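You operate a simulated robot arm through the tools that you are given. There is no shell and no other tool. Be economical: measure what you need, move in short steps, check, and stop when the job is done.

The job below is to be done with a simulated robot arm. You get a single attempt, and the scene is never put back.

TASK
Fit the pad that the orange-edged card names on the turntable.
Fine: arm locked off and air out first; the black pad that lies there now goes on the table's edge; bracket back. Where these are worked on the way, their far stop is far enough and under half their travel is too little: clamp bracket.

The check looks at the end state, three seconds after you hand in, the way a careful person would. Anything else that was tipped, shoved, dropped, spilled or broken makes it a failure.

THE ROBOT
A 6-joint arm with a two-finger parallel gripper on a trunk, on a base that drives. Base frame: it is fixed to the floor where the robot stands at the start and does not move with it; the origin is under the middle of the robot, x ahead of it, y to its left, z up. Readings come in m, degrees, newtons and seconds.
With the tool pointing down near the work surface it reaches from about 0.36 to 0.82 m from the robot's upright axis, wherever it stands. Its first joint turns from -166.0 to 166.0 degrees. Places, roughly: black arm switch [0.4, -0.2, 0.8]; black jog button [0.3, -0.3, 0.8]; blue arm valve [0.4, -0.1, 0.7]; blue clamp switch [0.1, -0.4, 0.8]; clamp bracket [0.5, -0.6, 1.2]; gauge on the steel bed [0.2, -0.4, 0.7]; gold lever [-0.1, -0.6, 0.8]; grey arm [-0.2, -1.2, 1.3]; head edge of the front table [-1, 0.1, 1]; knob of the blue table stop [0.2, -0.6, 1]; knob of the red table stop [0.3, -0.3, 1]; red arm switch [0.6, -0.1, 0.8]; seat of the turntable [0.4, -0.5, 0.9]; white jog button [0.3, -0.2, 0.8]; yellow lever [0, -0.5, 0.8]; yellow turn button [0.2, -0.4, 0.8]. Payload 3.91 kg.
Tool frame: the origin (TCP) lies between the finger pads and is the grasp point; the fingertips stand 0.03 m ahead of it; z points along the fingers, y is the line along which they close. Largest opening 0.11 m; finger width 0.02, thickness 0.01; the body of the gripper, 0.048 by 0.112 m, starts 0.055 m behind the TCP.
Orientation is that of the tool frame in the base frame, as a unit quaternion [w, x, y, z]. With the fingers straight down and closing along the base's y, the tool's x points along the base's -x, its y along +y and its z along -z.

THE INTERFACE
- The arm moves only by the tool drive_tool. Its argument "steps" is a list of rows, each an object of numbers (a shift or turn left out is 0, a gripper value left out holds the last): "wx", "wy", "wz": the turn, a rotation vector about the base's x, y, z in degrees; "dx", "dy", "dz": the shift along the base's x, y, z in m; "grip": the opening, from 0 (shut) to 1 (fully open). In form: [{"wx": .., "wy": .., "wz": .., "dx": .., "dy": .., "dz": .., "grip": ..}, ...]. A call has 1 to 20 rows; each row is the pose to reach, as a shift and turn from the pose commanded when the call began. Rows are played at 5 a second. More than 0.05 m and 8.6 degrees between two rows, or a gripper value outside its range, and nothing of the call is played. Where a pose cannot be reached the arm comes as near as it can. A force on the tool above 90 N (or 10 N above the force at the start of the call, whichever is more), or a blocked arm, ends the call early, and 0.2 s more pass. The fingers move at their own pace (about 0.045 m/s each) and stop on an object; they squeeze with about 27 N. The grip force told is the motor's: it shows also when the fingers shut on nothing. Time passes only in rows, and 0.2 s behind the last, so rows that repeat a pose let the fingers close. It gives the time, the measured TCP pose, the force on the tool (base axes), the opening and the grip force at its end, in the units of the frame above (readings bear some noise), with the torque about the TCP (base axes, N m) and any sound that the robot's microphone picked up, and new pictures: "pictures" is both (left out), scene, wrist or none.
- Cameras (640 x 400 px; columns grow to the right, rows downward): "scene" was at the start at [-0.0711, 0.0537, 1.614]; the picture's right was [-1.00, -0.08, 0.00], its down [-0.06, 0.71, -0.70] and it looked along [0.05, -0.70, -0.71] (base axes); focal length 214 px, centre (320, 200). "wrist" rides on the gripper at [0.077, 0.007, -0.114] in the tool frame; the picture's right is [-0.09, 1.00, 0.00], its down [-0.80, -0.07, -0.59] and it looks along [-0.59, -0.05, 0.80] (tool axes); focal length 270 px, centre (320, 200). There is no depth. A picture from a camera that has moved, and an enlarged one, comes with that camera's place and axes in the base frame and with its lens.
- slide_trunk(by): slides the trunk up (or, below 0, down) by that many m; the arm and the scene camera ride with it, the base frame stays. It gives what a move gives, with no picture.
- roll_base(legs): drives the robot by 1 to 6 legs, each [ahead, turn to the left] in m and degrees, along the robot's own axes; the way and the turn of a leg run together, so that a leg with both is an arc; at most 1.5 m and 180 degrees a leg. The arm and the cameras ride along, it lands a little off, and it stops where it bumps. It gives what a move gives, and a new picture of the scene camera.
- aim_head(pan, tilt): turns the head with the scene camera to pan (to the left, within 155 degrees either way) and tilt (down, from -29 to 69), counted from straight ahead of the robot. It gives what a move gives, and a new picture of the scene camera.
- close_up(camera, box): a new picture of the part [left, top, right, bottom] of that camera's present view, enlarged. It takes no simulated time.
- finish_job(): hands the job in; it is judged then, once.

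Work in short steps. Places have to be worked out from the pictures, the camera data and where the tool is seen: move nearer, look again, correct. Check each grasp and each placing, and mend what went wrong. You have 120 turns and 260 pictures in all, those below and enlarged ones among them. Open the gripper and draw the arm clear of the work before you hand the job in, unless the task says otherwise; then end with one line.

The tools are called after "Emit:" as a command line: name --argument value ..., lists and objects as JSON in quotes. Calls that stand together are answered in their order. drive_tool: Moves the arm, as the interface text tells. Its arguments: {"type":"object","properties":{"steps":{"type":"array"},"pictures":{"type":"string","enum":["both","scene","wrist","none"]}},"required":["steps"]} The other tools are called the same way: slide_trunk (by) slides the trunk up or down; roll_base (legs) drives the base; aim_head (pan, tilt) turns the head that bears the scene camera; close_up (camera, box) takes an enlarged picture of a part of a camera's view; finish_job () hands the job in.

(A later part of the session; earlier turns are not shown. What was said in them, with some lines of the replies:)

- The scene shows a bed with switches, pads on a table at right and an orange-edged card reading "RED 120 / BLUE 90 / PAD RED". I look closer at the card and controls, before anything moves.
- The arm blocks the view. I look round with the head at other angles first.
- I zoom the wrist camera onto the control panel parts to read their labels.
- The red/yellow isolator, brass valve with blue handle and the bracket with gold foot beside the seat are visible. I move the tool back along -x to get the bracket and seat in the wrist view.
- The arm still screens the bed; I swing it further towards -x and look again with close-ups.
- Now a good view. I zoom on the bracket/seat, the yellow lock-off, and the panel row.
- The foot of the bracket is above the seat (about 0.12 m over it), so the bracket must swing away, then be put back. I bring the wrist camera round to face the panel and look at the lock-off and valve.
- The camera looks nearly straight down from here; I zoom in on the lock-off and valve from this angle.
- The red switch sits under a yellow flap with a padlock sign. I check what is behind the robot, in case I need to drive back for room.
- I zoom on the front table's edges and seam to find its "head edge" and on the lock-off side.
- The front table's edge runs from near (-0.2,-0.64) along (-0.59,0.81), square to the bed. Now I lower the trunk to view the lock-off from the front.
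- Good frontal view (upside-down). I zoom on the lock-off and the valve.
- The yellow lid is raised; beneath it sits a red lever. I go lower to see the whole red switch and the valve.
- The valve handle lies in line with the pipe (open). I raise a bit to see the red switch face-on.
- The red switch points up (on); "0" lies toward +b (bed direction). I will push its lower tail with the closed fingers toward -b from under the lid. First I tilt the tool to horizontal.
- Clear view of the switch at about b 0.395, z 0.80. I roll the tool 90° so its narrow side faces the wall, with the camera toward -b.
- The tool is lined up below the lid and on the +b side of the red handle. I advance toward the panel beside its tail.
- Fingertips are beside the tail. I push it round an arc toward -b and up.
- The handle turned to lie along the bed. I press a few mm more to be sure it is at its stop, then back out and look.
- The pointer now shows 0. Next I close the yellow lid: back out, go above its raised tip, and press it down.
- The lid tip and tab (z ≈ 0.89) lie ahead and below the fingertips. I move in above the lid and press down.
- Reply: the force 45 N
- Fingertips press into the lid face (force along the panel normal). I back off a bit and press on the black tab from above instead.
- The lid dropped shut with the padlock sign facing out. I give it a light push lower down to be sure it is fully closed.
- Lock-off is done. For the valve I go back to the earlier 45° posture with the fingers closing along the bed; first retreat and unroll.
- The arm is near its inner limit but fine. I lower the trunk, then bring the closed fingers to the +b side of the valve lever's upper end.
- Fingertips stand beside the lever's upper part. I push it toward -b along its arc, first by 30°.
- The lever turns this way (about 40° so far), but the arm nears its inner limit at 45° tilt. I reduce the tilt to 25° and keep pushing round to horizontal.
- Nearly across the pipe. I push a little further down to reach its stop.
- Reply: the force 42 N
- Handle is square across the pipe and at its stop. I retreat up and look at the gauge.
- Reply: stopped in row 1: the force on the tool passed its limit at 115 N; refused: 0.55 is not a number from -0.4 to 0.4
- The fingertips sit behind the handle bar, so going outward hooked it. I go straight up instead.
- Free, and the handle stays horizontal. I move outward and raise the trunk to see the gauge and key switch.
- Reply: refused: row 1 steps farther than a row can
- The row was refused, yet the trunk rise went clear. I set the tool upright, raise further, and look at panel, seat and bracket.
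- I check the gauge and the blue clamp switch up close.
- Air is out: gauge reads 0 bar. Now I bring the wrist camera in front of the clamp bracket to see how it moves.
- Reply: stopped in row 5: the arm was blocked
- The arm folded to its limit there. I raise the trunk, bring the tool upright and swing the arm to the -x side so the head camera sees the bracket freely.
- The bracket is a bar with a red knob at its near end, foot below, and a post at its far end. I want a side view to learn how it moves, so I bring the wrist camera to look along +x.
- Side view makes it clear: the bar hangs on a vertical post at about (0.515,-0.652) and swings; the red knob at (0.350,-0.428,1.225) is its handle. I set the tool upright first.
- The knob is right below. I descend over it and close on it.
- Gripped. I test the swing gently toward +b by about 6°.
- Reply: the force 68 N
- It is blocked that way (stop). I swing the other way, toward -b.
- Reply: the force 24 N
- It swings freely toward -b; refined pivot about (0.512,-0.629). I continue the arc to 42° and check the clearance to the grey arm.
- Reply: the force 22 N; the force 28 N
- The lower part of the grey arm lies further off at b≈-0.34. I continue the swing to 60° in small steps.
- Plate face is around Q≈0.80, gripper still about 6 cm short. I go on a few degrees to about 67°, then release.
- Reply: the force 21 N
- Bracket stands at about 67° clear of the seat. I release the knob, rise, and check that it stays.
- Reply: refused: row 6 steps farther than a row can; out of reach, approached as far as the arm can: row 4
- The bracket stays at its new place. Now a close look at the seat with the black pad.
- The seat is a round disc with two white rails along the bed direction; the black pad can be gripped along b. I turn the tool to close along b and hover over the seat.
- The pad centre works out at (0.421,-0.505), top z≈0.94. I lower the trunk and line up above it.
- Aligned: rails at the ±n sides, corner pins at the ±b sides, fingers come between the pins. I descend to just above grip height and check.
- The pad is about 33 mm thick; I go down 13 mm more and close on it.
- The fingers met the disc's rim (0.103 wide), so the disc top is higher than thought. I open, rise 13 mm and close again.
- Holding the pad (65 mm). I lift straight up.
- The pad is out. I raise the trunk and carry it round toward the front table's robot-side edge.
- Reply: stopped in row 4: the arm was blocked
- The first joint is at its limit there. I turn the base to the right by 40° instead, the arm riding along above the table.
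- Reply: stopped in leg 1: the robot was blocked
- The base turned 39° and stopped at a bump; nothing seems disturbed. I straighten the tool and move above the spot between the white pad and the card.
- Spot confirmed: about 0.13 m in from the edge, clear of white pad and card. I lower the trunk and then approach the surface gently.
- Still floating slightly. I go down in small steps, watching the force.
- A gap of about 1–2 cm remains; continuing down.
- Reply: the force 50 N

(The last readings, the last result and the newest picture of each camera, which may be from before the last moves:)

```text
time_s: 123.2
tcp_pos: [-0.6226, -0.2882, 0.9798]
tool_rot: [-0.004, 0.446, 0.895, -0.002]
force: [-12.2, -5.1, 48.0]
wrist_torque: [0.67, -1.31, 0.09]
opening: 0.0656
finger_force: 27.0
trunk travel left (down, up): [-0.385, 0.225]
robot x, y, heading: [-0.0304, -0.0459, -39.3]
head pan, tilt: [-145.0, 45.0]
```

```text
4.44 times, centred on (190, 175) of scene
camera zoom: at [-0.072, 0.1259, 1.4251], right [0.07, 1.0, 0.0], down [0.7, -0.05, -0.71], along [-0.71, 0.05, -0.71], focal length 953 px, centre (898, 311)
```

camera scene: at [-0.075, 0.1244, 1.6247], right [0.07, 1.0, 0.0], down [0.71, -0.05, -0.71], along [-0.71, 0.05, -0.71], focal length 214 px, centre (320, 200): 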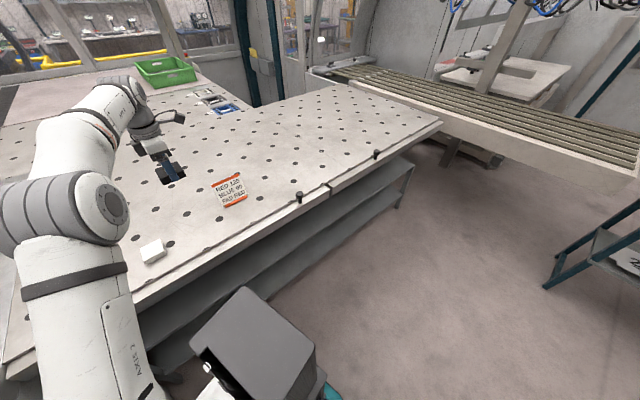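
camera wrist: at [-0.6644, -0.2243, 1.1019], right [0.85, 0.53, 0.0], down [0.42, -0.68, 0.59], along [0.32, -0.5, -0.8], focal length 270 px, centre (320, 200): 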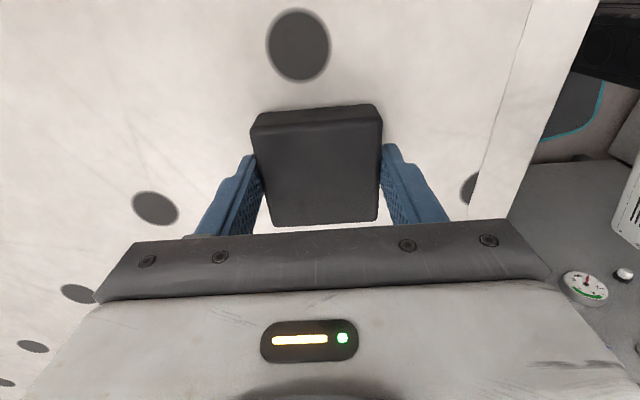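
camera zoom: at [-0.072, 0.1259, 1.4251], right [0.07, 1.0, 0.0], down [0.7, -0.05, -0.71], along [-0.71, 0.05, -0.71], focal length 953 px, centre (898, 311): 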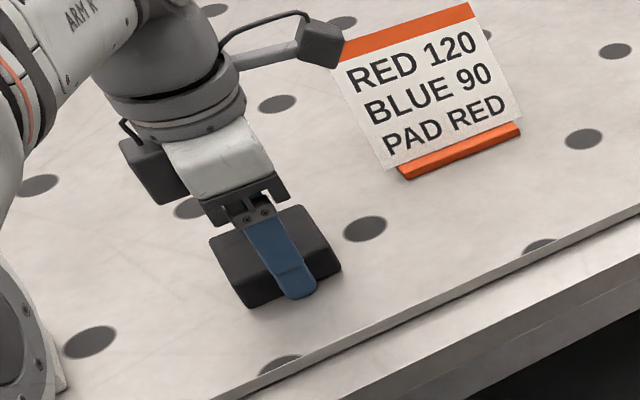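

Contact reached (TCP 0.98). I relax upward a little, open and rise.

Emit:
drive_tool --steps '[{"dz": 0.006}, {"dz": 0.007, "grip": 0.75}, {"dz": 0.007, "grip": 0.85}, {"dz": 0.007, "grip": 0.85}, {"dz": 0.03, "grip": 0.85}, {"dz": 0.07, "grip": 0.85}, {"dz": 0.12, "grip": 0.85}]' --pictures "both"

```text
time_s: 124.8
tcp_pos: [-0.6242, -0.2874, 1.0907]
tool_rot: [0.001, 0.447, 0.894, 0.001]
force: [-0.5, -0.4, -0.2]
wrist_torque: [-0.01, -0.02, 0.01]
opening: 0.0936
finger_force: 0.1
trunk travel left (down, up): [-0.385, 0.225]
robot x, y, heading: [-0.0219, -0.0453, -38.9]
head pan, tilt: [-145.0, 45.0]
camera scene: at [-0.0747, 0.1249, 1.4246], right [0.07, 1.0, 0.0], down [0.71, -0.05, -0.71], along [-0.71, 0.05, -0.71], focal length 214 px, centre (320, 200)
camera wrist: at [-0.6652, -0.2224, 1.2051], right [0.85, 0.53, 0.0], down [0.42, -0.68, 0.59], along [0.32, -0.5, -0.8], focal length 270 px, centre (320, 200)
```

scene: 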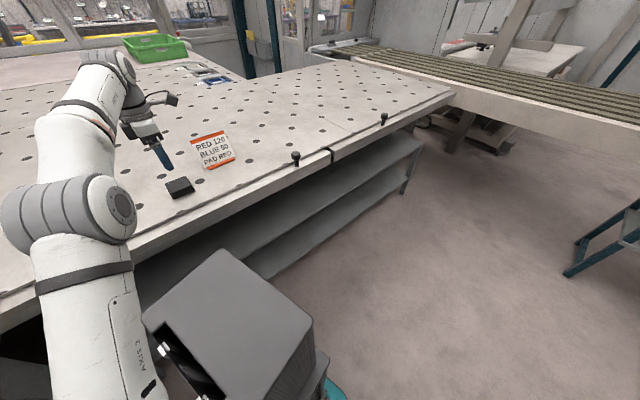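
wrist: 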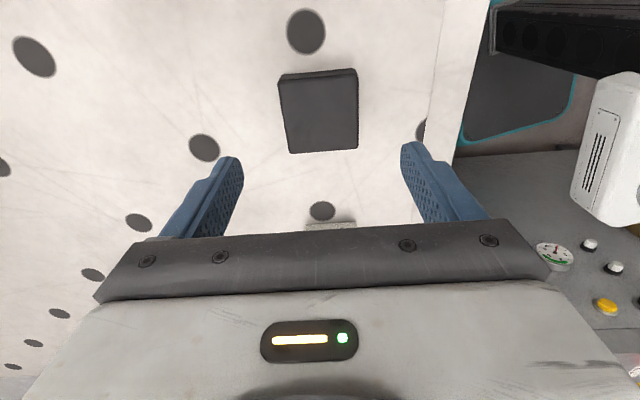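

The black pad lies flat on the edge strip. Next the red pad: I compute it at about (-0.43,-0.538), aligned with the bed. I move above it.

Emit:
drive_tool --steps '[{"dx": 0.03, "dy": -0.035, "dz": 0.01, "grip": 1}, {"dx": 0.06, "dy": -0.07, "dz": 0.02}, {"dx": 0.09, "dy": -0.11, "dz": 0.02}, {"dx": 0.12, "dy": -0.15, "dz": 0.02}, {"dx": 0.15, "dy": -0.19, "dz": 0.02}, {"dx": 0.18, "dy": -0.23, "dz": 0.02}, {"dx": 0.194, "dy": -0.25, "dz": 0.0}]' --pictures "wrist"

Emit:
close_up --camera "wrist" --box '[200, 30, 440, 210]'

```text
time_s: 126.4
tcp_pos: [-0.4293, -0.5421, 1.0927]
tool_rot: [0.0, 0.447, 0.894, 0.001]
force: [0.1, 0.9, -0.6]
wrist_torque: [0.0, 0.01, 0.02]
opening: 0.1099
finger_force: 0.1
trunk travel left (down, up): [-0.385, 0.225]
robot x, y, heading: [-0.0246, -0.0434, -39.0]
head pan, tilt: [-145.0, 45.0]
camera wrist: at [-0.47, -0.4762, 1.2082], right [0.85, 0.53, 0.0], down [0.42, -0.68, 0.59], along [0.32, -0.5, -0.8], focal length 270 px, centre (320, 200)
```

wrist: 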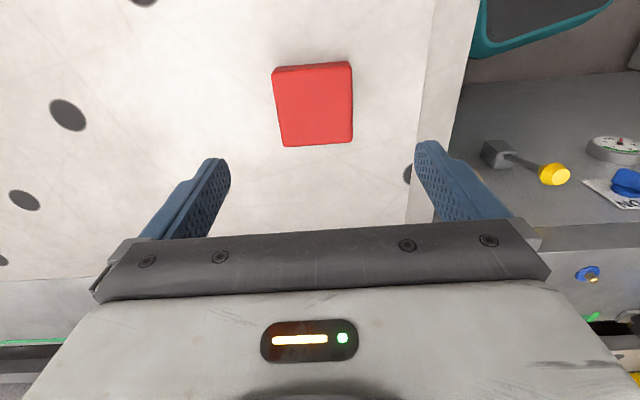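

```text
2.22 times, centred on (320, 120) of wrist
camera zoom: at [-0.47, -0.4762, 1.2082], right [0.85, 0.53, 0.0], down [0.42, -0.68, 0.59], along [0.32, -0.5, -0.8], focal length 601 px, centre (320, 378)
```

zoom: 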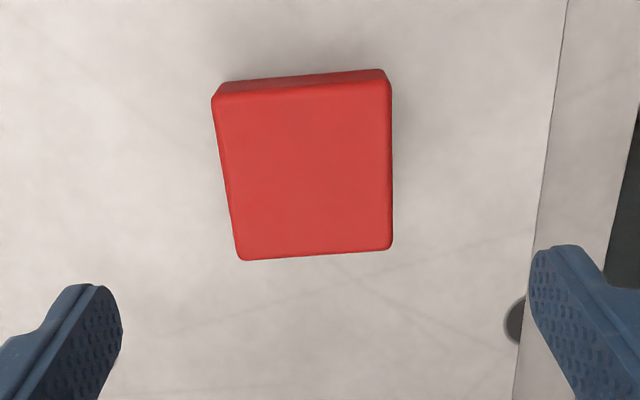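

The red pad is centred within 3 mm. I descend and grip it at the same height as the black one.

Emit:
drive_tool --steps '[{"dx": -0.003, "dz": -0.04, "grip": 1}, {"dx": -0.003, "dz": -0.075, "grip": 1}, {"dx": -0.003, "dz": -0.1, "grip": 1}, {"dx": -0.003, "dz": -0.11, "grip": 1}, {"dx": -0.003, "dz": -0.11, "grip": 0.75}, {"dx": -0.003, "dz": -0.11, "grip": 0.6}, {"dx": -0.003, "dz": -0.11, "grip": 0.45}, {"dx": -0.003, "dz": -0.11, "grip": 0.45}, {"dx": -0.003, "dz": -0.11, "grip": 0.45}]' --pictures "wrist"

```text
time_s: 128.4
tcp_pos: [-0.4326, -0.5407, 0.985]
tool_rot: [0.001, 0.447, 0.894, 0.001]
force: [-0.1, -0.2, 0.3]
wrist_torque: [-0.07, 0.06, 0.03]
opening: 0.0653
finger_force: 26.6
trunk travel left (down, up): [-0.385, 0.225]
robot x, y, heading: [-0.0264, -0.0497, -39.0]
head pan, tilt: [-145.0, 45.0]
camera wrist: at [-0.4724, -0.4755, 1.0992], right [0.85, 0.53, 0.0], down [0.42, -0.68, 0.59], along [0.32, -0.5, -0.8], focal length 270 px, centre (320, 200)
```

wrist: 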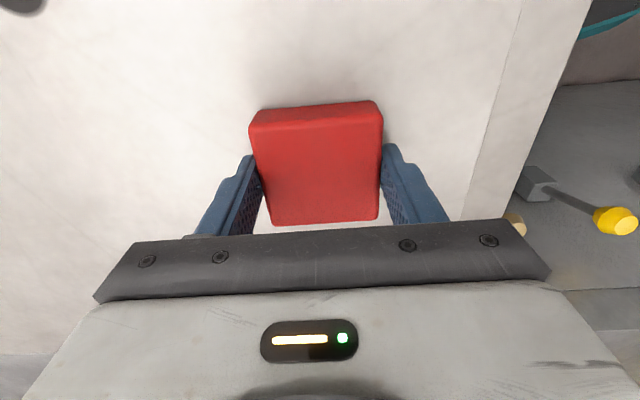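

Red pad gripped, sitting in the fingers just as the black one did. I lift it and carry it over to the turntable.

Emit:
drive_tool --steps '[{"dz": 0.03}, {"dz": 0.075}, {"dz": 0.12}, {"dz": 0.16, "dx": 0.02}, {"dz": 0.19, "dx": 0.055, "dy": 0.01}, {"dz": 0.2, "dx": 0.1, "dy": 0.02}, {"dz": 0.2, "dx": 0.145, "dy": 0.03}, {"dz": 0.2, "dx": 0.19, "dy": 0.035}, {"dz": 0.2, "dx": 0.235, "dy": 0.04}, {"dz": 0.2, "dx": 0.28, "dy": 0.045}, {"dz": 0.2, "dx": 0.325, "dy": 0.05}, {"dz": 0.2, "dx": 0.37, "dy": 0.055}, {"dz": 0.2, "dx": 0.415, "dy": 0.06}, {"dz": 0.2, "dx": 0.46, "dy": 0.065}, {"dz": 0.2, "dx": 0.505, "dy": 0.07}, {"dz": 0.2, "dx": 0.55, "dy": 0.075}, {"dz": 0.2, "dx": 0.595, "dy": 0.08}, {"dz": 0.2, "dx": 0.64, "dy": 0.085}]' --pictures "none"

Emit:
drive_tool --steps '[{"dx": 0.045, "dy": 0.0}, {"dx": 0.09, "dy": 0.0}, {"dx": 0.135, "dy": -0.01}, {"dx": 0.175, "dy": -0.02}, {"dx": 0.2, "dy": -0.035, "dz": -0.02}, {"dx": 0.2155, "dy": -0.05, "dz": -0.05}]' --pictures "wrist"

Emit:
aim_head --pan -20 --tilt 40

```text
time_s: 132.2
tcp_pos: [0.2065, -0.4572, 1.1806]
tool_rot: [-0.001, 0.447, 0.895, 0.002]
force: [-0.7, 0.1, -0.9]
wrist_torque: [-0.01, -0.02, 0.0]
opening: 0.0651
finger_force: 27.0
trunk travel left (down, up): [-0.385, 0.225]
robot x, y, heading: [-0.0237, -0.0445, -38.8]
head pan, tilt: [-145.0, 45.0]
```

```text
time_s: 133.6
tcp_pos: [0.4252, -0.5056, 1.1341]
tool_rot: [0.0, 0.447, 0.895, 0.001]
force: [-0.4, -0.8, -0.6]
wrist_torque: [0.0, 0.02, 0.01]
opening: 0.0657
finger_force: 27.2
trunk travel left (down, up): [-0.385, 0.225]
robot x, y, heading: [-0.0248, -0.0463, -39.1]
head pan, tilt: [-145.0, 45.0]
camera wrist: at [0.3856, -0.4395, 1.2477], right [0.85, 0.53, 0.0], down [0.42, -0.68, 0.59], along [0.31, -0.5, -0.81], focal length 270 px, centre (320, 200)
```

wrist: 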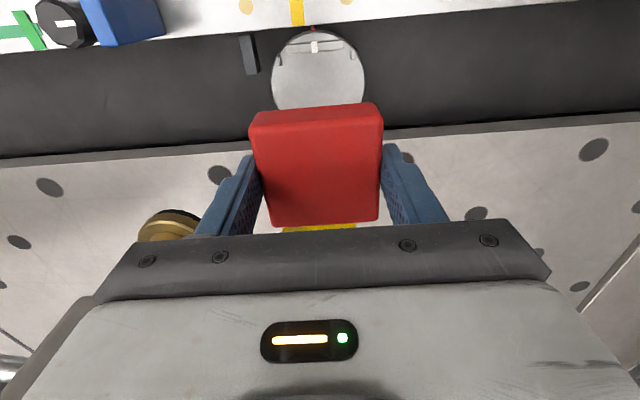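

```text
time_s: 135.7
tcp_pos: [0.4244, -0.5045, 1.1322]
tool_rot: [0.0, 0.447, 0.895, 0.001]
force: [-0.8, -0.4, -0.8]
wrist_torque: [-0.01, -0.01, 0.01]
opening: 0.0654
finger_force: 26.9
trunk travel left (down, up): [-0.385, 0.225]
robot x, y, heading: [-0.0226, -0.0444, -39.2]
head pan, tilt: [-20.0, 40.0]
camera scene: at [0.0508, 0.0461, 1.4319], right [-0.86, -0.51, 0.0], down [-0.33, 0.55, -0.77], along [0.39, -0.66, -0.64], focal length 214 px, centre (320, 200)
```

scene: 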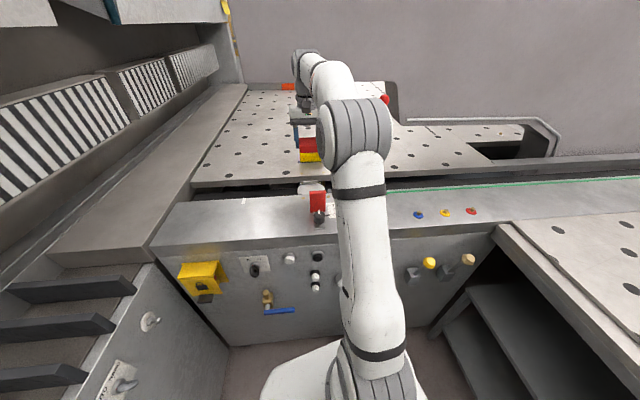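

Red pad hangs above the seat. I correct by 3 mm and descend to just above the rails.

Emit:
drive_tool --steps '[{"dx": -0.0027, "dy": -0.003, "dz": -0.04}, {"dx": -0.0027, "dy": -0.003, "dz": -0.08}, {"dx": -0.0027, "dy": -0.003, "dz": -0.115}, {"dx": -0.0027, "dy": -0.003, "dz": -0.135}]' --pictures "wrist"

Emit:
close_up --camera "wrist" --box '[200, 60, 440, 240]'

Emit:
close_up --camera "scene" --box '[260, 110, 360, 220]'

```text
time_s: 136.7
tcp_pos: [0.4207, -0.5073, 0.9974]
tool_rot: [-0.001, 0.447, 0.895, 0.001]
force: [-1.0, 0.3, -1.1]
wrist_torque: [0.0, 0.03, -0.02]
opening: 0.0653
finger_force: 27.0
trunk travel left (down, up): [-0.385, 0.225]
robot x, y, heading: [-0.024, -0.0451, -38.9]
head pan, tilt: [-20.0, 40.0]
camera wrist: at [0.3798, -0.4413, 1.1122], right [0.85, 0.53, 0.0], down [0.42, -0.68, 0.59], along [0.31, -0.5, -0.8], focal length 270 px, centre (320, 200)
```

wrist: 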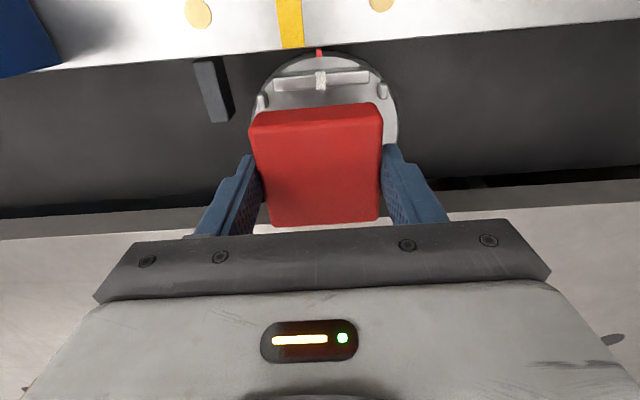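

```text
2.22 times, centred on (320, 150) of wrist
camera zoom: at [0.3798, -0.4413, 1.1122], right [0.85, 0.53, 0.0], down [0.42, -0.68, 0.59], along [0.31, -0.5, -0.8], focal length 601 px, centre (320, 311)
```

zoom: 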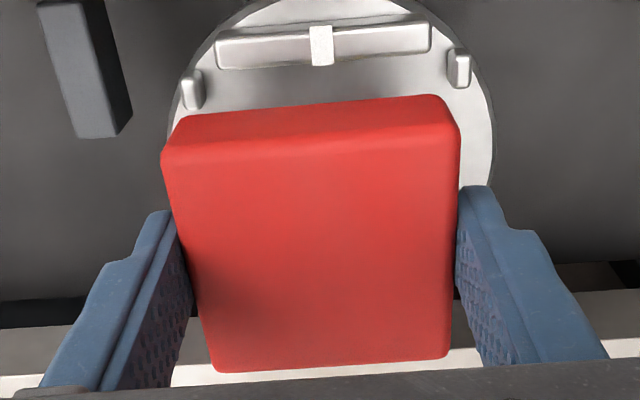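

```text
3.64 times, centred on (310, 165) of scene
camera zoom: at [0.0511, 0.0459, 1.432], right [-0.86, -0.52, 0.0], down [-0.33, 0.55, -0.77], along [0.39, -0.66, -0.64], focal length 780 px, centre (356, 327)
```

zoom: 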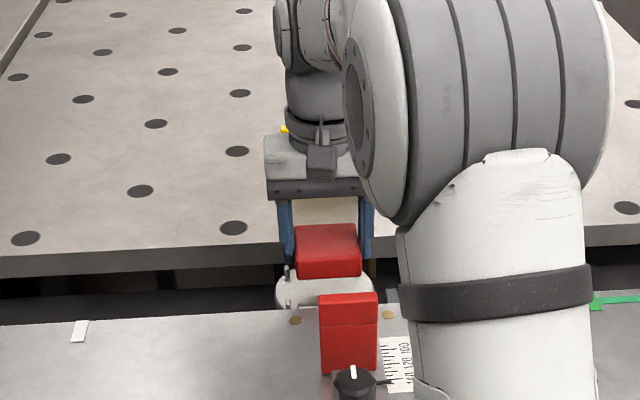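

Lateral alignment matches the black pad's (mark at column 320 in both). I lower it gently into the seat.

Emit:
drive_tool --steps '[{"dz": -0.01, "dx": 0.0005, "dy": -0.0007}, {"dz": -0.018, "dx": 0.0005, "dy": -0.0007}, {"dz": -0.024, "dx": 0.0005, "dy": -0.0007}, {"dz": -0.029, "dx": 0.0005, "dy": -0.0007}]' --pictures "wrist"

Emit:
close_up --camera "wrist" --box '[200, 60, 440, 240]'

```text
time_s: 137.7
tcp_pos: [0.4213, -0.5081, 0.9705]
tool_rot: [0.002, 0.447, 0.895, 0.0]
force: [2.7, -1.8, 8.0]
wrist_torque: [0.05, 0.32, 0.01]
opening: 0.0654
finger_force: 26.8
trunk travel left (down, up): [-0.385, 0.225]
robot x, y, heading: [-0.0264, -0.0457, -39.3]
head pan, tilt: [-20.0, 40.0]
camera wrist: at [0.3806, -0.4426, 1.0848], right [0.85, 0.53, 0.0], down [0.42, -0.68, 0.6], along [0.32, -0.51, -0.8], focal length 270 px, centre (320, 200)
```

wrist: 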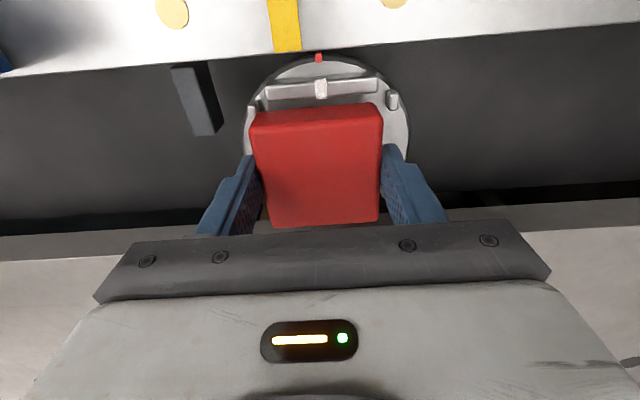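

```text
2.22 times, centred on (320, 150) of wrist
camera zoom: at [0.3806, -0.4426, 1.0848], right [0.85, 0.53, 0.0], down [0.42, -0.68, 0.6], along [0.32, -0.51, -0.8], focal length 601 px, centre (320, 311)
```

zoom: 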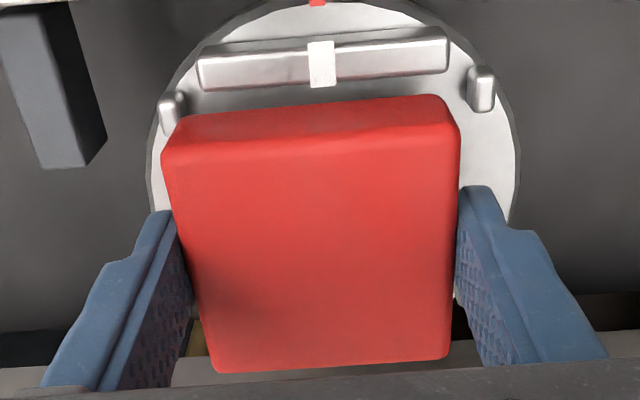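

The pad sits about 4–5 mm toward -b compared with the disc centre (rim grip gave b=0.0368). I lift slightly, shift +b by 4.5 mm and lower again.

Emit:
drive_tool --steps '[{"dz": 0.01}, {"dz": 0.01, "dx": 0.0036, "dy": 0.0027}, {"dz": 0.004, "dx": 0.0036, "dy": 0.0027}, {"dz": 0.0, "dx": 0.0036, "dy": 0.0027}, {"dz": -0.003, "dx": 0.0036, "dy": 0.0027}]' --pictures "wrist"

Emit:
close_up --camera "wrist" --box '[200, 60, 440, 240]'

```text
time_s: 138.8
tcp_pos: [0.4243, -0.5071, 0.9648]
tool_rot: [-0.001, 0.447, 0.895, 0.001]
force: [0.3, 0.0, -0.5]
wrist_torque: [-0.01, -0.01, 0.0]
opening: 0.0654
finger_force: 26.9
trunk travel left (down, up): [-0.385, 0.225]
robot x, y, heading: [-0.0277, -0.045, -38.9]
head pan, tilt: [-20.0, 40.0]
camera wrist: at [0.3836, -0.4415, 1.0808], right [0.85, 0.53, 0.0], down [0.42, -0.68, 0.59], along [0.31, -0.5, -0.81], focal length 270 px, centre (320, 200)
```

wrist: 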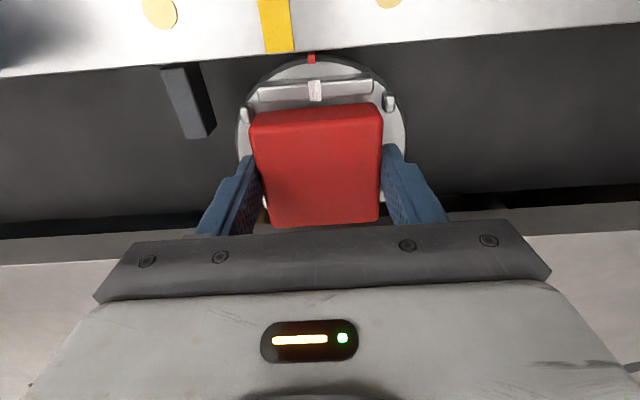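

```text
2.22 times, centred on (320, 150) of wrist
camera zoom: at [0.3836, -0.4415, 1.0808], right [0.85, 0.53, 0.0], down [0.42, -0.68, 0.59], along [0.31, -0.5, -0.81], focal length 601 px, centre (320, 311)
```

zoom: 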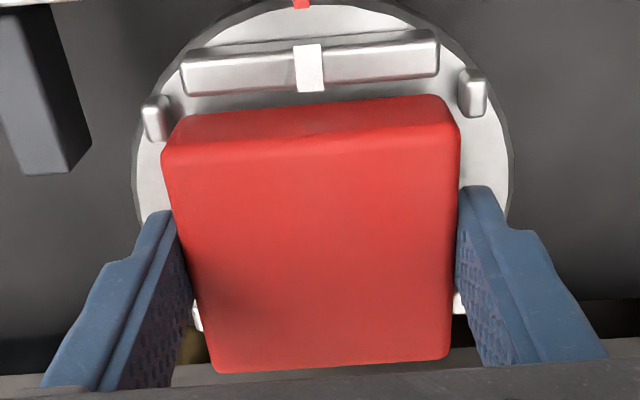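

Now centred between the pins and below the earlier contact height without force. I go on down to the disc.

Emit:
drive_tool --steps '[{"dz": -0.002}, {"dz": -0.004}, {"dz": -0.006}, {"dz": -0.008}]' --pictures "wrist"

Emit:
close_up --camera "wrist" --box '[200, 60, 440, 240]'

```text
time_s: 139.8
tcp_pos: [0.4247, -0.5053, 0.96]
tool_rot: [0.003, 0.447, 0.894, 0.0]
force: [2.1, -0.6, 18.3]
wrist_torque: [0.29, 0.59, -0.01]
opening: 0.0656
finger_force: 27.4
trunk travel left (down, up): [-0.385, 0.225]
robot x, y, heading: [-0.0259, -0.0494, -39.0]
head pan, tilt: [-20.0, 40.0]
camera wrist: at [0.3837, -0.4401, 1.0746], right [0.85, 0.53, 0.0], down [0.42, -0.68, 0.6], along [0.32, -0.51, -0.8], focal length 270 px, centre (320, 200)
```

wrist: 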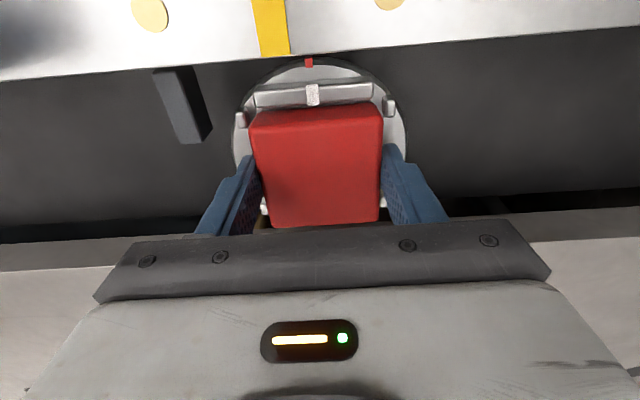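

```text
2.22 times, centred on (320, 150) of wrist
camera zoom: at [0.3837, -0.4401, 1.0746], right [0.85, 0.53, 0.0], down [0.42, -0.68, 0.6], along [0.32, -0.51, -0.8], focal length 601 px, centre (320, 311)
```

zoom: 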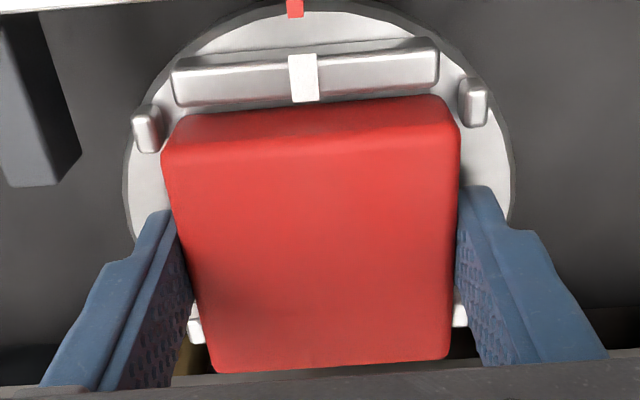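

Firm contact at the lowest point; the pad lies between rails and pins. I release gently and inspect.

Emit:
drive_tool --steps '[{"dz": 0.003}, {"dz": 0.003, "grip": 0.7}, {"dz": 0.003, "grip": 0.9}, {"dz": 0.003, "grip": 0.9}, {"dz": 0.03, "grip": 0.9}, {"dz": 0.06, "grip": 0.9}, {"dz": 0.09, "grip": 0.9}]' --pictures "wrist"

Emit:
close_up --camera "wrist" --box '[220, 40, 440, 230]'

Emit:
close_up --camera "scene" --box '[270, 150, 350, 220]'

```text
time_s: 141.4
tcp_pos: [0.4223, -0.5031, 1.046]
tool_rot: [0.0, 0.447, 0.895, 0.0]
force: [0.1, 0.2, -0.1]
wrist_torque: [0.01, -0.01, 0.01]
opening: 0.099
finger_force: 0.0
trunk travel left (down, up): [-0.385, 0.225]
robot x, y, heading: [-0.0221, -0.0438, -39.0]
head pan, tilt: [-20.0, 40.0]
camera wrist: at [0.3818, -0.4388, 1.1616], right [0.85, 0.53, 0.0], down [0.42, -0.68, 0.59], along [0.31, -0.5, -0.8], focal length 270 px, centre (320, 200)
```

wrist: 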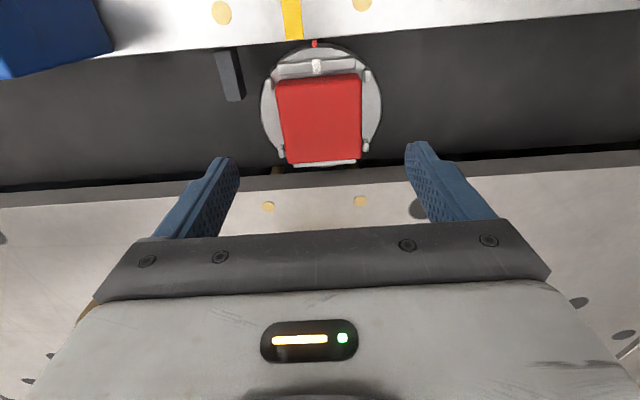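

```text
2.11 times, centred on (330, 135) of wrist
camera zoom: at [0.3818, -0.4388, 1.1616], right [0.85, 0.53, 0.0], down [0.42, -0.68, 0.59], along [0.31, -0.5, -0.8], focal length 569 px, centre (299, 337)
```

zoom: 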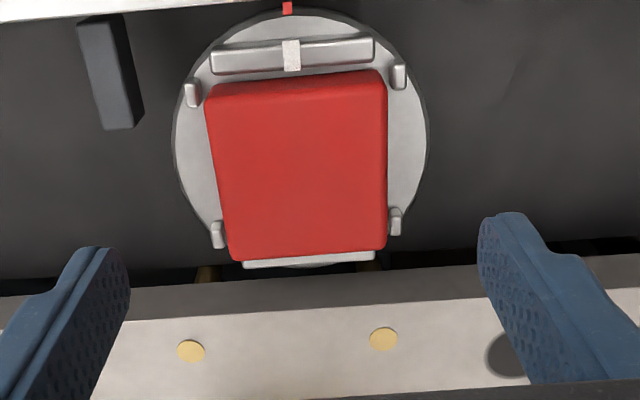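

```text
5.71 times, centred on (310, 185) of scene
camera zoom: at [0.0507, 0.0463, 1.4319], right [-0.86, -0.51, 0.0], down [-0.33, 0.55, -0.77], along [0.39, -0.66, -0.64], focal length 1226 px, centre (377, 286)
```

zoom: 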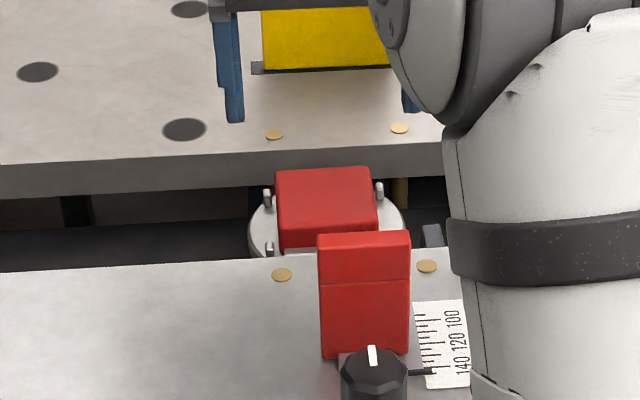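

The red pad is seated squarely between rails and pins. Now the bracket: raise and go back over its knob at about (0.264,-0.702).

Emit:
slide_trunk --by 0.22

Emit:
drive_tool --steps '[{"dz": 0.04, "wz": 7.5, "grip": 0.7}, {"dz": 0.075, "dx": -0.03, "wz": 15, "grip": 0.7}, {"dz": 0.1, "dx": -0.07, "dy": -0.01, "wz": 22.5}, {"dz": 0.1, "dx": -0.1, "dy": -0.04, "wz": 30}, {"dz": 0.1, "dx": -0.12, "dy": -0.08, "wz": 37.5}, {"dz": 0.1, "dx": -0.135, "dy": -0.12, "wz": 45}, {"dz": 0.1, "dx": -0.148, "dy": -0.15, "wz": 52.5}, {"dz": 0.1, "dx": -0.154, "dy": -0.17, "wz": 60}, {"dz": 0.09, "dx": -0.1586, "dy": -0.18, "wz": 67}]' --pictures "wrist"

```text
time_s: 143.8
tcp_pos: [0.4223, -0.5037, 1.2655]
tool_rot: [0.0, 0.447, 0.895, 0.001]
force: [0.0, 0.9, 0.3]
wrist_torque: [-0.01, 0.0, -0.03]
opening: 0.0991
finger_force: 0.1
trunk travel left (down, up): [-0.605, 0.005]
robot x, y, heading: [-0.0275, -0.0466, -39.0]
head pan, tilt: [-20.0, 40.0]
```

```text
time_s: 145.8
tcp_pos: [0.266, -0.6862, 1.3563]
tool_rot: [-0.001, -0.123, 0.992, 0.001]
force: [-0.4, 0.2, -0.3]
wrist_torque: [0.01, 0.01, -0.04]
opening: 0.0769
finger_force: 0.0
trunk travel left (down, up): [-0.605, 0.005]
robot x, y, heading: [-0.0251, -0.0453, -39.4]
head pan, tilt: [-20.0, 40.0]
camera wrist: at [0.1891, -0.6981, 1.4709], right [-0.16, 0.99, 0.0], down [0.8, 0.12, 0.59], along [0.59, 0.09, -0.8], focal length 270 px, centre (320, 200)
```

wrist: 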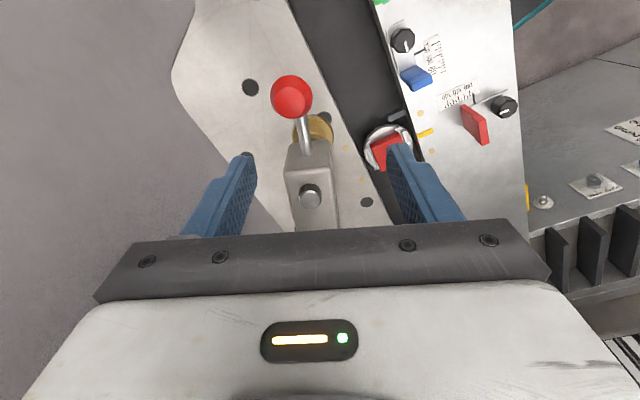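

Knob seen at (0.262,-0.712). I descend onto it and close.

Emit:
drive_tool --steps '[{"dx": -0.0035, "dy": -0.023, "dz": -0.02, "grip": 0.75}, {"dx": -0.0035, "dy": -0.024, "dz": -0.06}, {"dx": -0.0035, "dy": -0.024, "dz": -0.1}, {"dx": -0.0035, "dy": -0.024, "dz": -0.119}]' --pictures "wrist"

```text
time_s: 146.8
tcp_pos: [0.2605, -0.709, 1.2372]
tool_rot: [0.0, -0.122, 0.992, 0.001]
force: [0.0, 0.1, -0.2]
wrist_torque: [-0.02, 0.01, 0.02]
opening: 0.0825
finger_force: 0.0
trunk travel left (down, up): [-0.605, 0.005]
robot x, y, heading: [-0.0231, -0.0485, -39.3]
head pan, tilt: [-20.0, 40.0]
camera wrist: at [0.1839, -0.7215, 1.3525], right [-0.15, 0.99, 0.0], down [0.8, 0.12, 0.59], along [0.59, 0.09, -0.8], focal length 270 px, centre (320, 200)
```

wrist: 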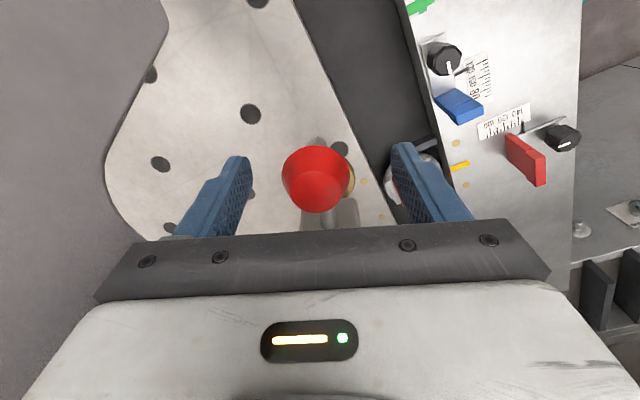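

I close on the knob and swing it back along its arc, first by 42°.

Emit:
drive_tool --steps '[{"grip": 0.3}, {"grip": 0.1}, {"grip": 0.1}, {"grip": 0.1}, {"wz": -3.5, "dx": -0.004, "dy": 0.0155}, {"wz": -7, "dx": -0.0073, "dy": 0.0308}, {"wz": -14, "dx": -0.0108, "dy": 0.0623}, {"wz": -21, "dx": -0.0104, "dy": 0.094}, {"wz": -28, "dx": -0.0062, "dy": 0.1254}, {"wz": -35, "dx": 0.0019, "dy": 0.1561}, {"wz": -42, "dx": 0.0136, "dy": 0.1855}]' --pictures "wrist"

```text
time_s: 149.2
tcp_pos: [0.2747, -0.5201, 1.2369]
tool_rot: [-0.001, 0.243, 0.97, 0.003]
force: [-14.8, 8.2, -14.5]
wrist_torque: [0.31, 0.23, 0.2]
opening: 0.0374
finger_force: 44.8
trunk travel left (down, up): [-0.605, 0.005]
robot x, y, heading: [-0.0249, -0.0463, -38.9]
head pan, tilt: [-20.0, 40.0]
camera wrist: at [0.2113, -0.4799, 1.3525], right [0.55, 0.84, 0.0], down [0.67, -0.44, 0.59], along [0.5, -0.32, -0.81], focal length 270 px, centre (320, 200)
```

wrist: 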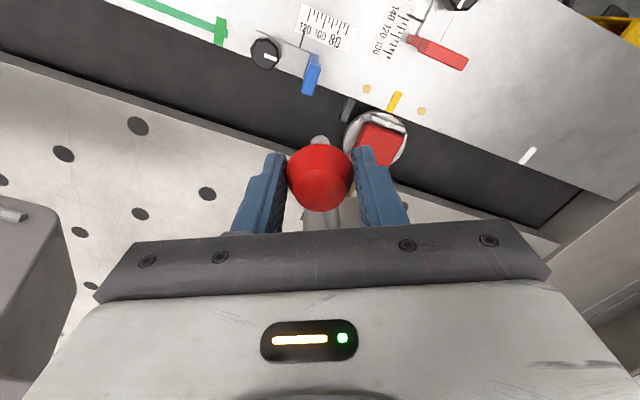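

Following well. I finish the swing to its stop over the seat.

Emit:
drive_tool --steps '[{"wz": -3.5, "dx": 0.005, "dy": 0.016}, {"wz": -7, "dx": 0.0125, "dy": 0.03}, {"wz": -14, "dx": 0.031, "dy": 0.056}, {"wz": -20, "dx": 0.049, "dy": 0.0765}, {"wz": -23, "dx": 0.0587, "dy": 0.0855}, {"wz": -25, "dx": 0.0657, "dy": 0.0915}, {"wz": -27, "dx": 0.0728, "dy": 0.097}]' --pictures "wrist"

```text
time_s: 150.8
tcp_pos: [0.3496, -0.426, 1.238]
tool_rot: [0.002, 0.463, 0.886, 0.0]
force: [8.4, -5.1, 6.0]
wrist_torque: [0.29, 0.18, 0.2]
opening: 0.0375
finger_force: 44.4
trunk travel left (down, up): [-0.605, 0.005]
robot x, y, heading: [-0.0288, -0.0451, -39.0]
head pan, tilt: [-20.0, 40.0]
camera wrist: at [0.3106, -0.3597, 1.3526], right [0.87, 0.5, 0.0], down [0.4, -0.7, 0.6], along [0.3, -0.52, -0.8], focal length 270 px, centre (320, 200)
```

wrist: 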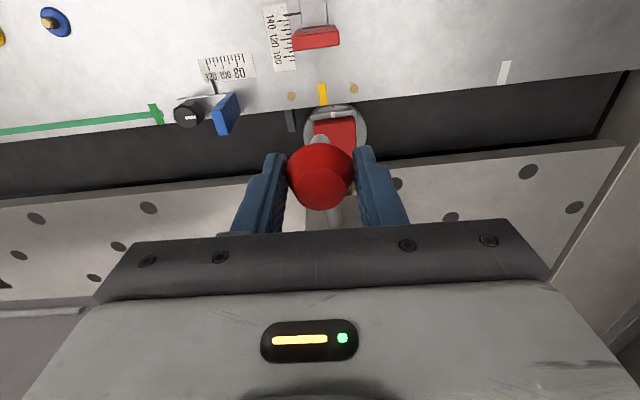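

Back at its old place to within a few mm. I press a little more to confirm the stop.

Emit:
drive_tool --steps '[{"wz": -1.3, "dx": 0.005, "dy": 0.003}, {"wz": -2.6, "dx": 0.01, "dy": 0.006}]' --pictures "none"

```text
time_s: 151.4
tcp_pos: [0.3582, -0.4188, 1.2388]
tool_rot: [0.001, 0.483, 0.876, 0.001]
force: [6.8, -6.2, 11.7]
wrist_torque: [-0.91, -0.55, 0.17]
opening: 0.0373
finger_force: 45.5
trunk travel left (down, up): [-0.605, 0.005]
robot x, y, heading: [-0.0251, -0.0494, -38.9]
head pan, tilt: [-20.0, 40.0]
```

No stop felt yet; I continue in small increments.

Emit:
drive_tool --steps '[{"wz": -1, "dx": 0.004, "dy": 0.0025}, {"wz": -2, "dx": 0.008, "dy": 0.005}]' --pictures "wrist"

```text
time_s: 152.0
tcp_pos: [0.3599, -0.4172, 1.2371]
tool_rot: [-0.001, 0.498, 0.867, 0.001]
force: [-22.8, -22.9, 6.7]
wrist_torque: [-0.71, 0.38, 0.4]
opening: 0.0375
finger_force: 45.7
trunk travel left (down, up): [-0.605, 0.005]
robot x, y, heading: [-0.0241, -0.0441, -39.2]
head pan, tilt: [-20.0, 40.0]
camera wrist: at [0.3276, -0.3487, 1.3529], right [0.9, 0.43, 0.0], down [0.34, -0.73, 0.59], along [0.25, -0.53, -0.81], focal length 270 px, centre (320, 200)
```

wrist: 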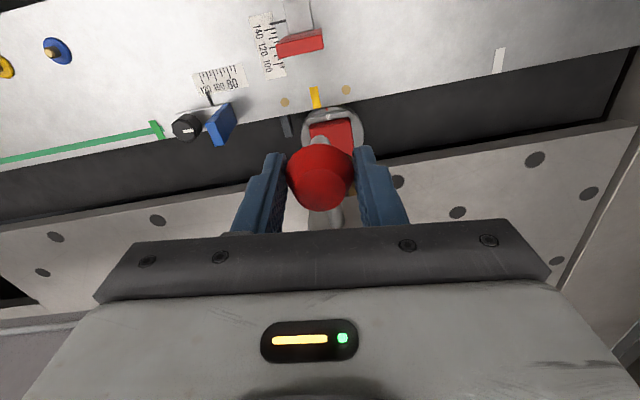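

Stop felt. I relax, open, and rise straight up.

Emit:
drive_tool --steps '[{"dx": -0.005, "dy": -0.003}, {"dx": -0.005, "dy": -0.003, "grip": 0.6}, {"dx": -0.005, "dy": -0.003, "grip": 0.6}, {"dx": -0.005, "dy": -0.003, "dz": 0.03, "grip": 0.6}, {"dx": -0.005, "dy": -0.003, "dz": 0.075}, {"dx": -0.005, "dy": -0.003, "dz": 0.12}, {"dx": -0.01, "dy": 0.01, "dz": 0.15}]' --pictures "wrist"

Emit:
close_up --camera "wrist" --box '[200, 40, 460, 230]'

```text
time_s: 153.6
tcp_pos: [0.3564, -0.4005, 1.3872]
tool_rot: [0.001, 0.497, 0.867, 0.001]
force: [0.5, 0.3, 0.5]
wrist_torque: [0.0, -0.01, -0.06]
opening: 0.0662
finger_force: 0.2
trunk travel left (down, up): [-0.605, 0.005]
robot x, y, heading: [-0.0273, -0.0423, -39.1]
head pan, tilt: [-20.0, 40.0]
camera wrist: at [0.3232, -0.3312, 1.5017], right [0.9, 0.43, 0.0], down [0.34, -0.73, 0.59], along [0.26, -0.54, -0.8], focal length 270 px, centre (320, 200)
```

wrist: 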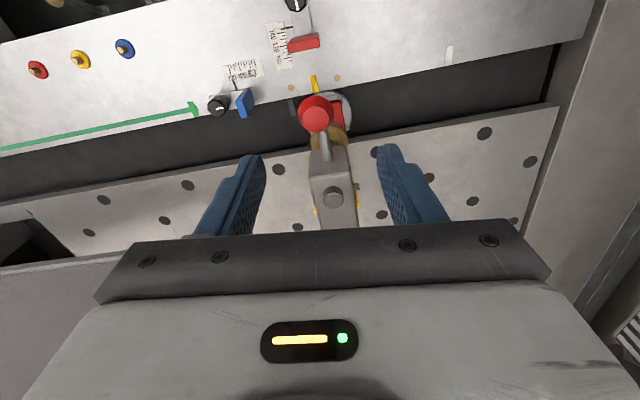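

```text
2.11 times, centred on (330, 135) of wrist
camera zoom: at [0.3232, -0.3312, 1.5017], right [0.9, 0.43, 0.0], down [0.34, -0.73, 0.59], along [0.26, -0.54, -0.8], focal length 569 px, centre (299, 337)
```

zoom: 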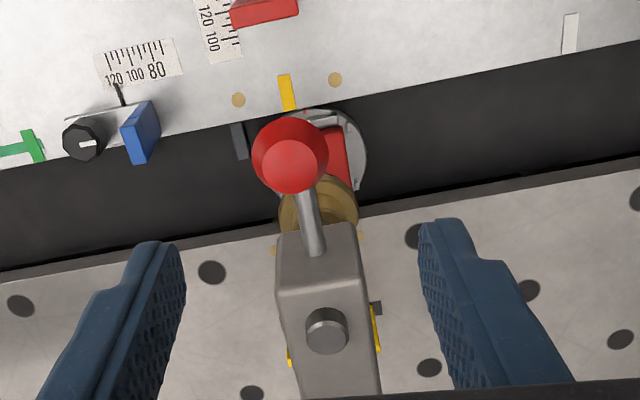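

The bracket is back over the seat. I draw the arm clear and inspect everything with the head camera.

Emit:
drive_tool --steps '[{"dx": -0.03, "dy": 0.03, "grip": 1}, {"dx": -0.07, "dy": 0.04}, {"dx": -0.115, "dy": 0.04}, {"dx": -0.16, "dy": 0.03}, {"dx": -0.205, "dy": 0.015}, {"dx": -0.25, "dy": 0.0}, {"dx": -0.295, "dy": -0.01}, {"dx": -0.34, "dy": -0.02}, {"dx": -0.385, "dy": -0.025}, {"dx": -0.43, "dy": -0.03}, {"dx": -0.475, "dy": -0.025}, {"dx": -0.52, "dy": -0.015}, {"dx": -0.565, "dy": 0.0}, {"dx": -0.605, "dy": 0.02}, {"dx": -0.645, "dy": 0.04}, {"dx": -0.685, "dy": 0.06}, {"dx": -0.72, "dy": 0.09}]' --pictures "none"

Emit:
aim_head --pan -15 --tilt 40

Emit:
close_up --camera "scene" --box '[240, 100, 400, 230]'

Emit:
close_up --camera "scene" --box '[150, 200, 480, 340]'

Emit:
aim_head --pan -100 --tilt 45

```text
time_s: 157.2
tcp_pos: [-0.3643, -0.3115, 1.3865]
tool_rot: [0.001, 0.498, 0.867, 0.001]
force: [-0.8, 0.1, -0.5]
wrist_torque: [-0.02, -0.01, 0.0]
opening: 0.11
finger_force: 0.1
trunk travel left (down, up): [-0.605, 0.005]
robot x, y, heading: [-0.0257, -0.0491, -39.1]
head pan, tilt: [-20.0, 40.0]
```

```text
time_s: 157.8
tcp_pos: [-0.3638, -0.3118, 1.388]
tool_rot: [0.0, 0.498, 0.867, 0.001]
force: [-0.2, -0.2, 1.0]
wrist_torque: [-0.03, -0.01, -0.02]
opening: 0.1099
finger_force: 0.0
trunk travel left (down, up): [-0.605, 0.005]
robot x, y, heading: [-0.0267, -0.0464, -39.0]
head pan, tilt: [-15.0, 40.0]
camera scene: at [0.0565, 0.0506, 1.6519], right [-0.81, -0.59, 0.0], down [-0.38, 0.52, -0.77], along [0.45, -0.62, -0.64], focal length 214 px, centre (320, 200)
```

scene: 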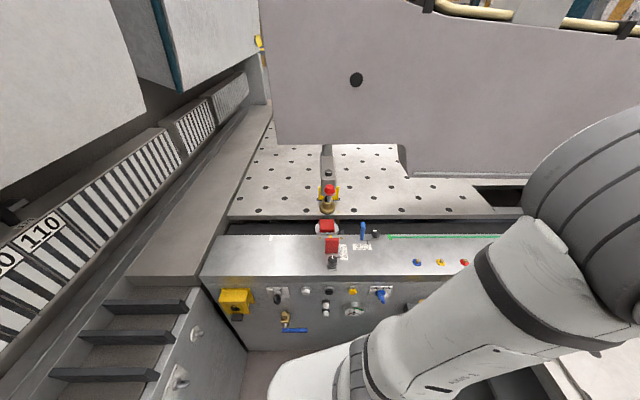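

```text
3.08 times, centred on (320, 165) of scene
camera zoom: at [0.0565, 0.0506, 1.6519], right [-0.81, -0.59, 0.0], down [-0.38, 0.52, -0.77], along [0.45, -0.62, -0.64], focal length 660 px, centre (320, 308)
```

zoom: 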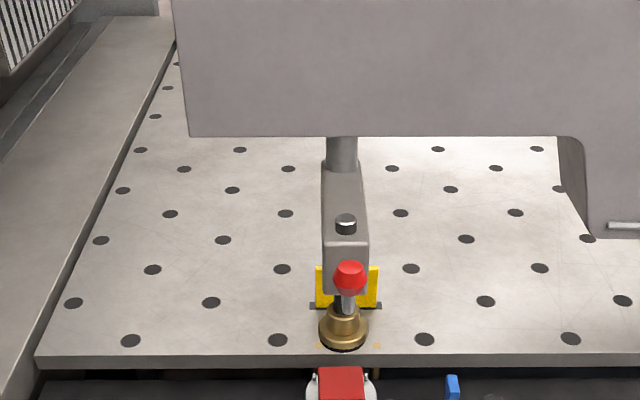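

```text
1.94 times, centred on (315, 270) of scene
camera zoom: at [0.0565, 0.0506, 1.6519], right [-0.81, -0.59, 0.0], down [-0.38, 0.52, -0.77], along [0.45, -0.62, -0.64], focal length 416 px, centre (330, 64)
```

zoom: 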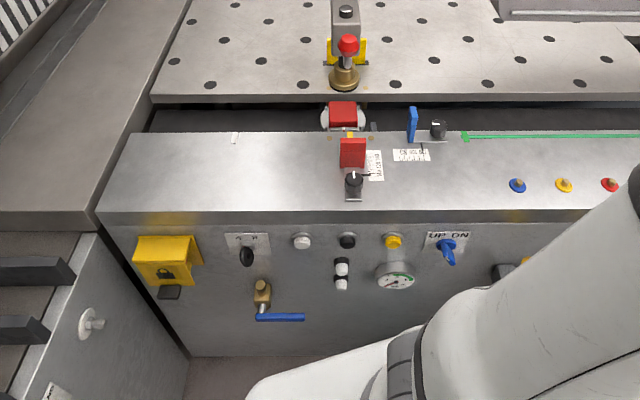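

```text
time_s: 159.4
tcp_pos: [-0.3642, -0.3125, 1.3856]
tool_rot: [0.0, 0.498, 0.867, 0.001]
force: [0.2, -0.2, 0.3]
wrist_torque: [0.01, 0.06, -0.05]
opening: 0.1102
finger_force: 0.0
trunk travel left (down, up): [-0.605, 0.005]
robot x, y, heading: [-0.0278, -0.0429, -39.0]
head pan, tilt: [-100.0, 45.0]
camera scene: at [-0.0547, 0.0659, 1.6447], right [-0.66, 0.75, 0.0], down [0.53, 0.46, -0.71], along [-0.53, -0.46, -0.71], focal length 214 px, centre (320, 200)
```

scene: 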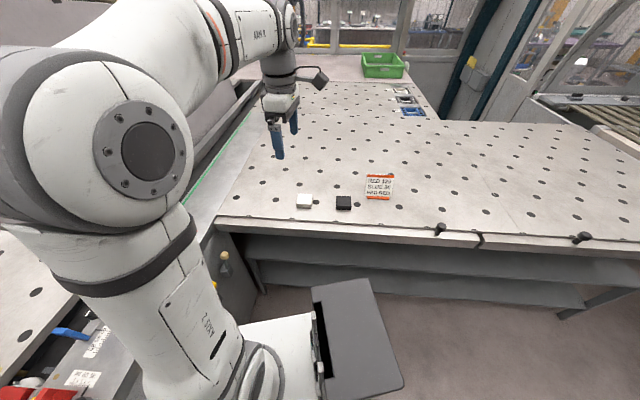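

All looks right. One last check that the A/H key switch near my valve work did not change.

Emit:
aim_head --pan -10 --tilt 45

Emit:
close_up --camera "scene" --box '[200, 220, 360, 320]'

```text
time_s: 161.1
tcp_pos: [-0.363, -0.3125, 1.3863]
tool_rot: [0.0, 0.497, 0.868, 0.001]
force: [0.3, -0.4, -0.2]
wrist_torque: [0.01, 0.02, 0.0]
opening: 0.1099
finger_force: 0.1
trunk travel left (down, up): [-0.605, 0.005]
robot x, y, heading: [-0.0264, -0.0419, -38.8]
head pan, tilt: [-10.0, 45.0]
camera scene: at [0.06, 0.0579, 1.6447], right [-0.76, -0.66, 0.0], down [-0.46, 0.53, -0.71], along [0.46, -0.53, -0.71], focal length 214 px, centre (320, 200)
```

scene: 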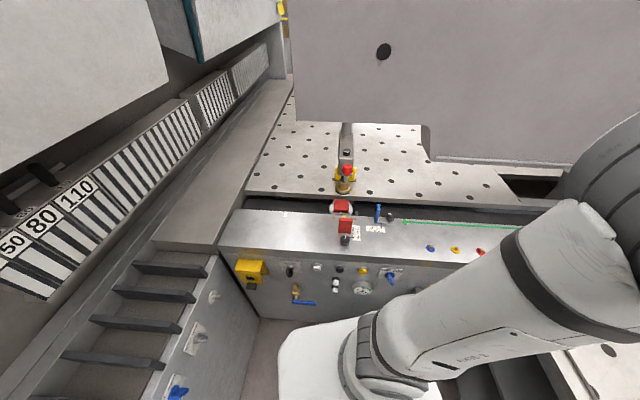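

```text
4.00 times, centred on (280, 270) of scene
camera zoom: at [0.06, 0.0579, 1.6447], right [-0.76, -0.66, 0.0], down [-0.46, 0.53, -0.71], along [0.46, -0.53, -0.71], focal length 858 px, centre (480, -80)
```

zoom: 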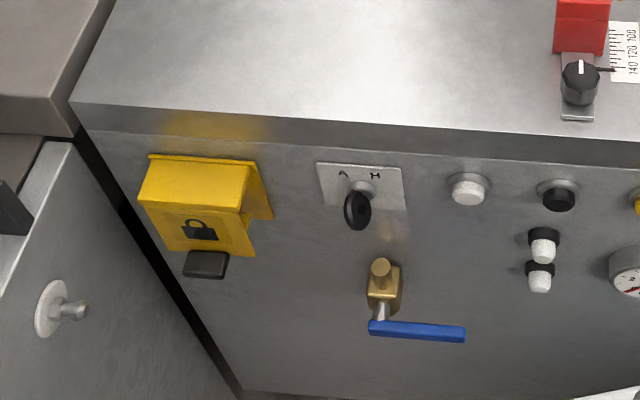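

The key switch looks unchanged, the lock-off is shut, the air is out, the pads are placed and the bracket is back. The arm is clear and the gripper open, so I hand in.

Emit:
finish_job

```text
The job is handed in.
```

The red pad is on the turntable and the black pad is on the front table, about 0.13 m in from the robot-side edge. The arm is locked off with the lid shut, the air is out (gauge at 0 bar), and the bracket is back at its stop over the seat. I swung it to about 67° on the way, short of its far stop and clear of the grey arm.
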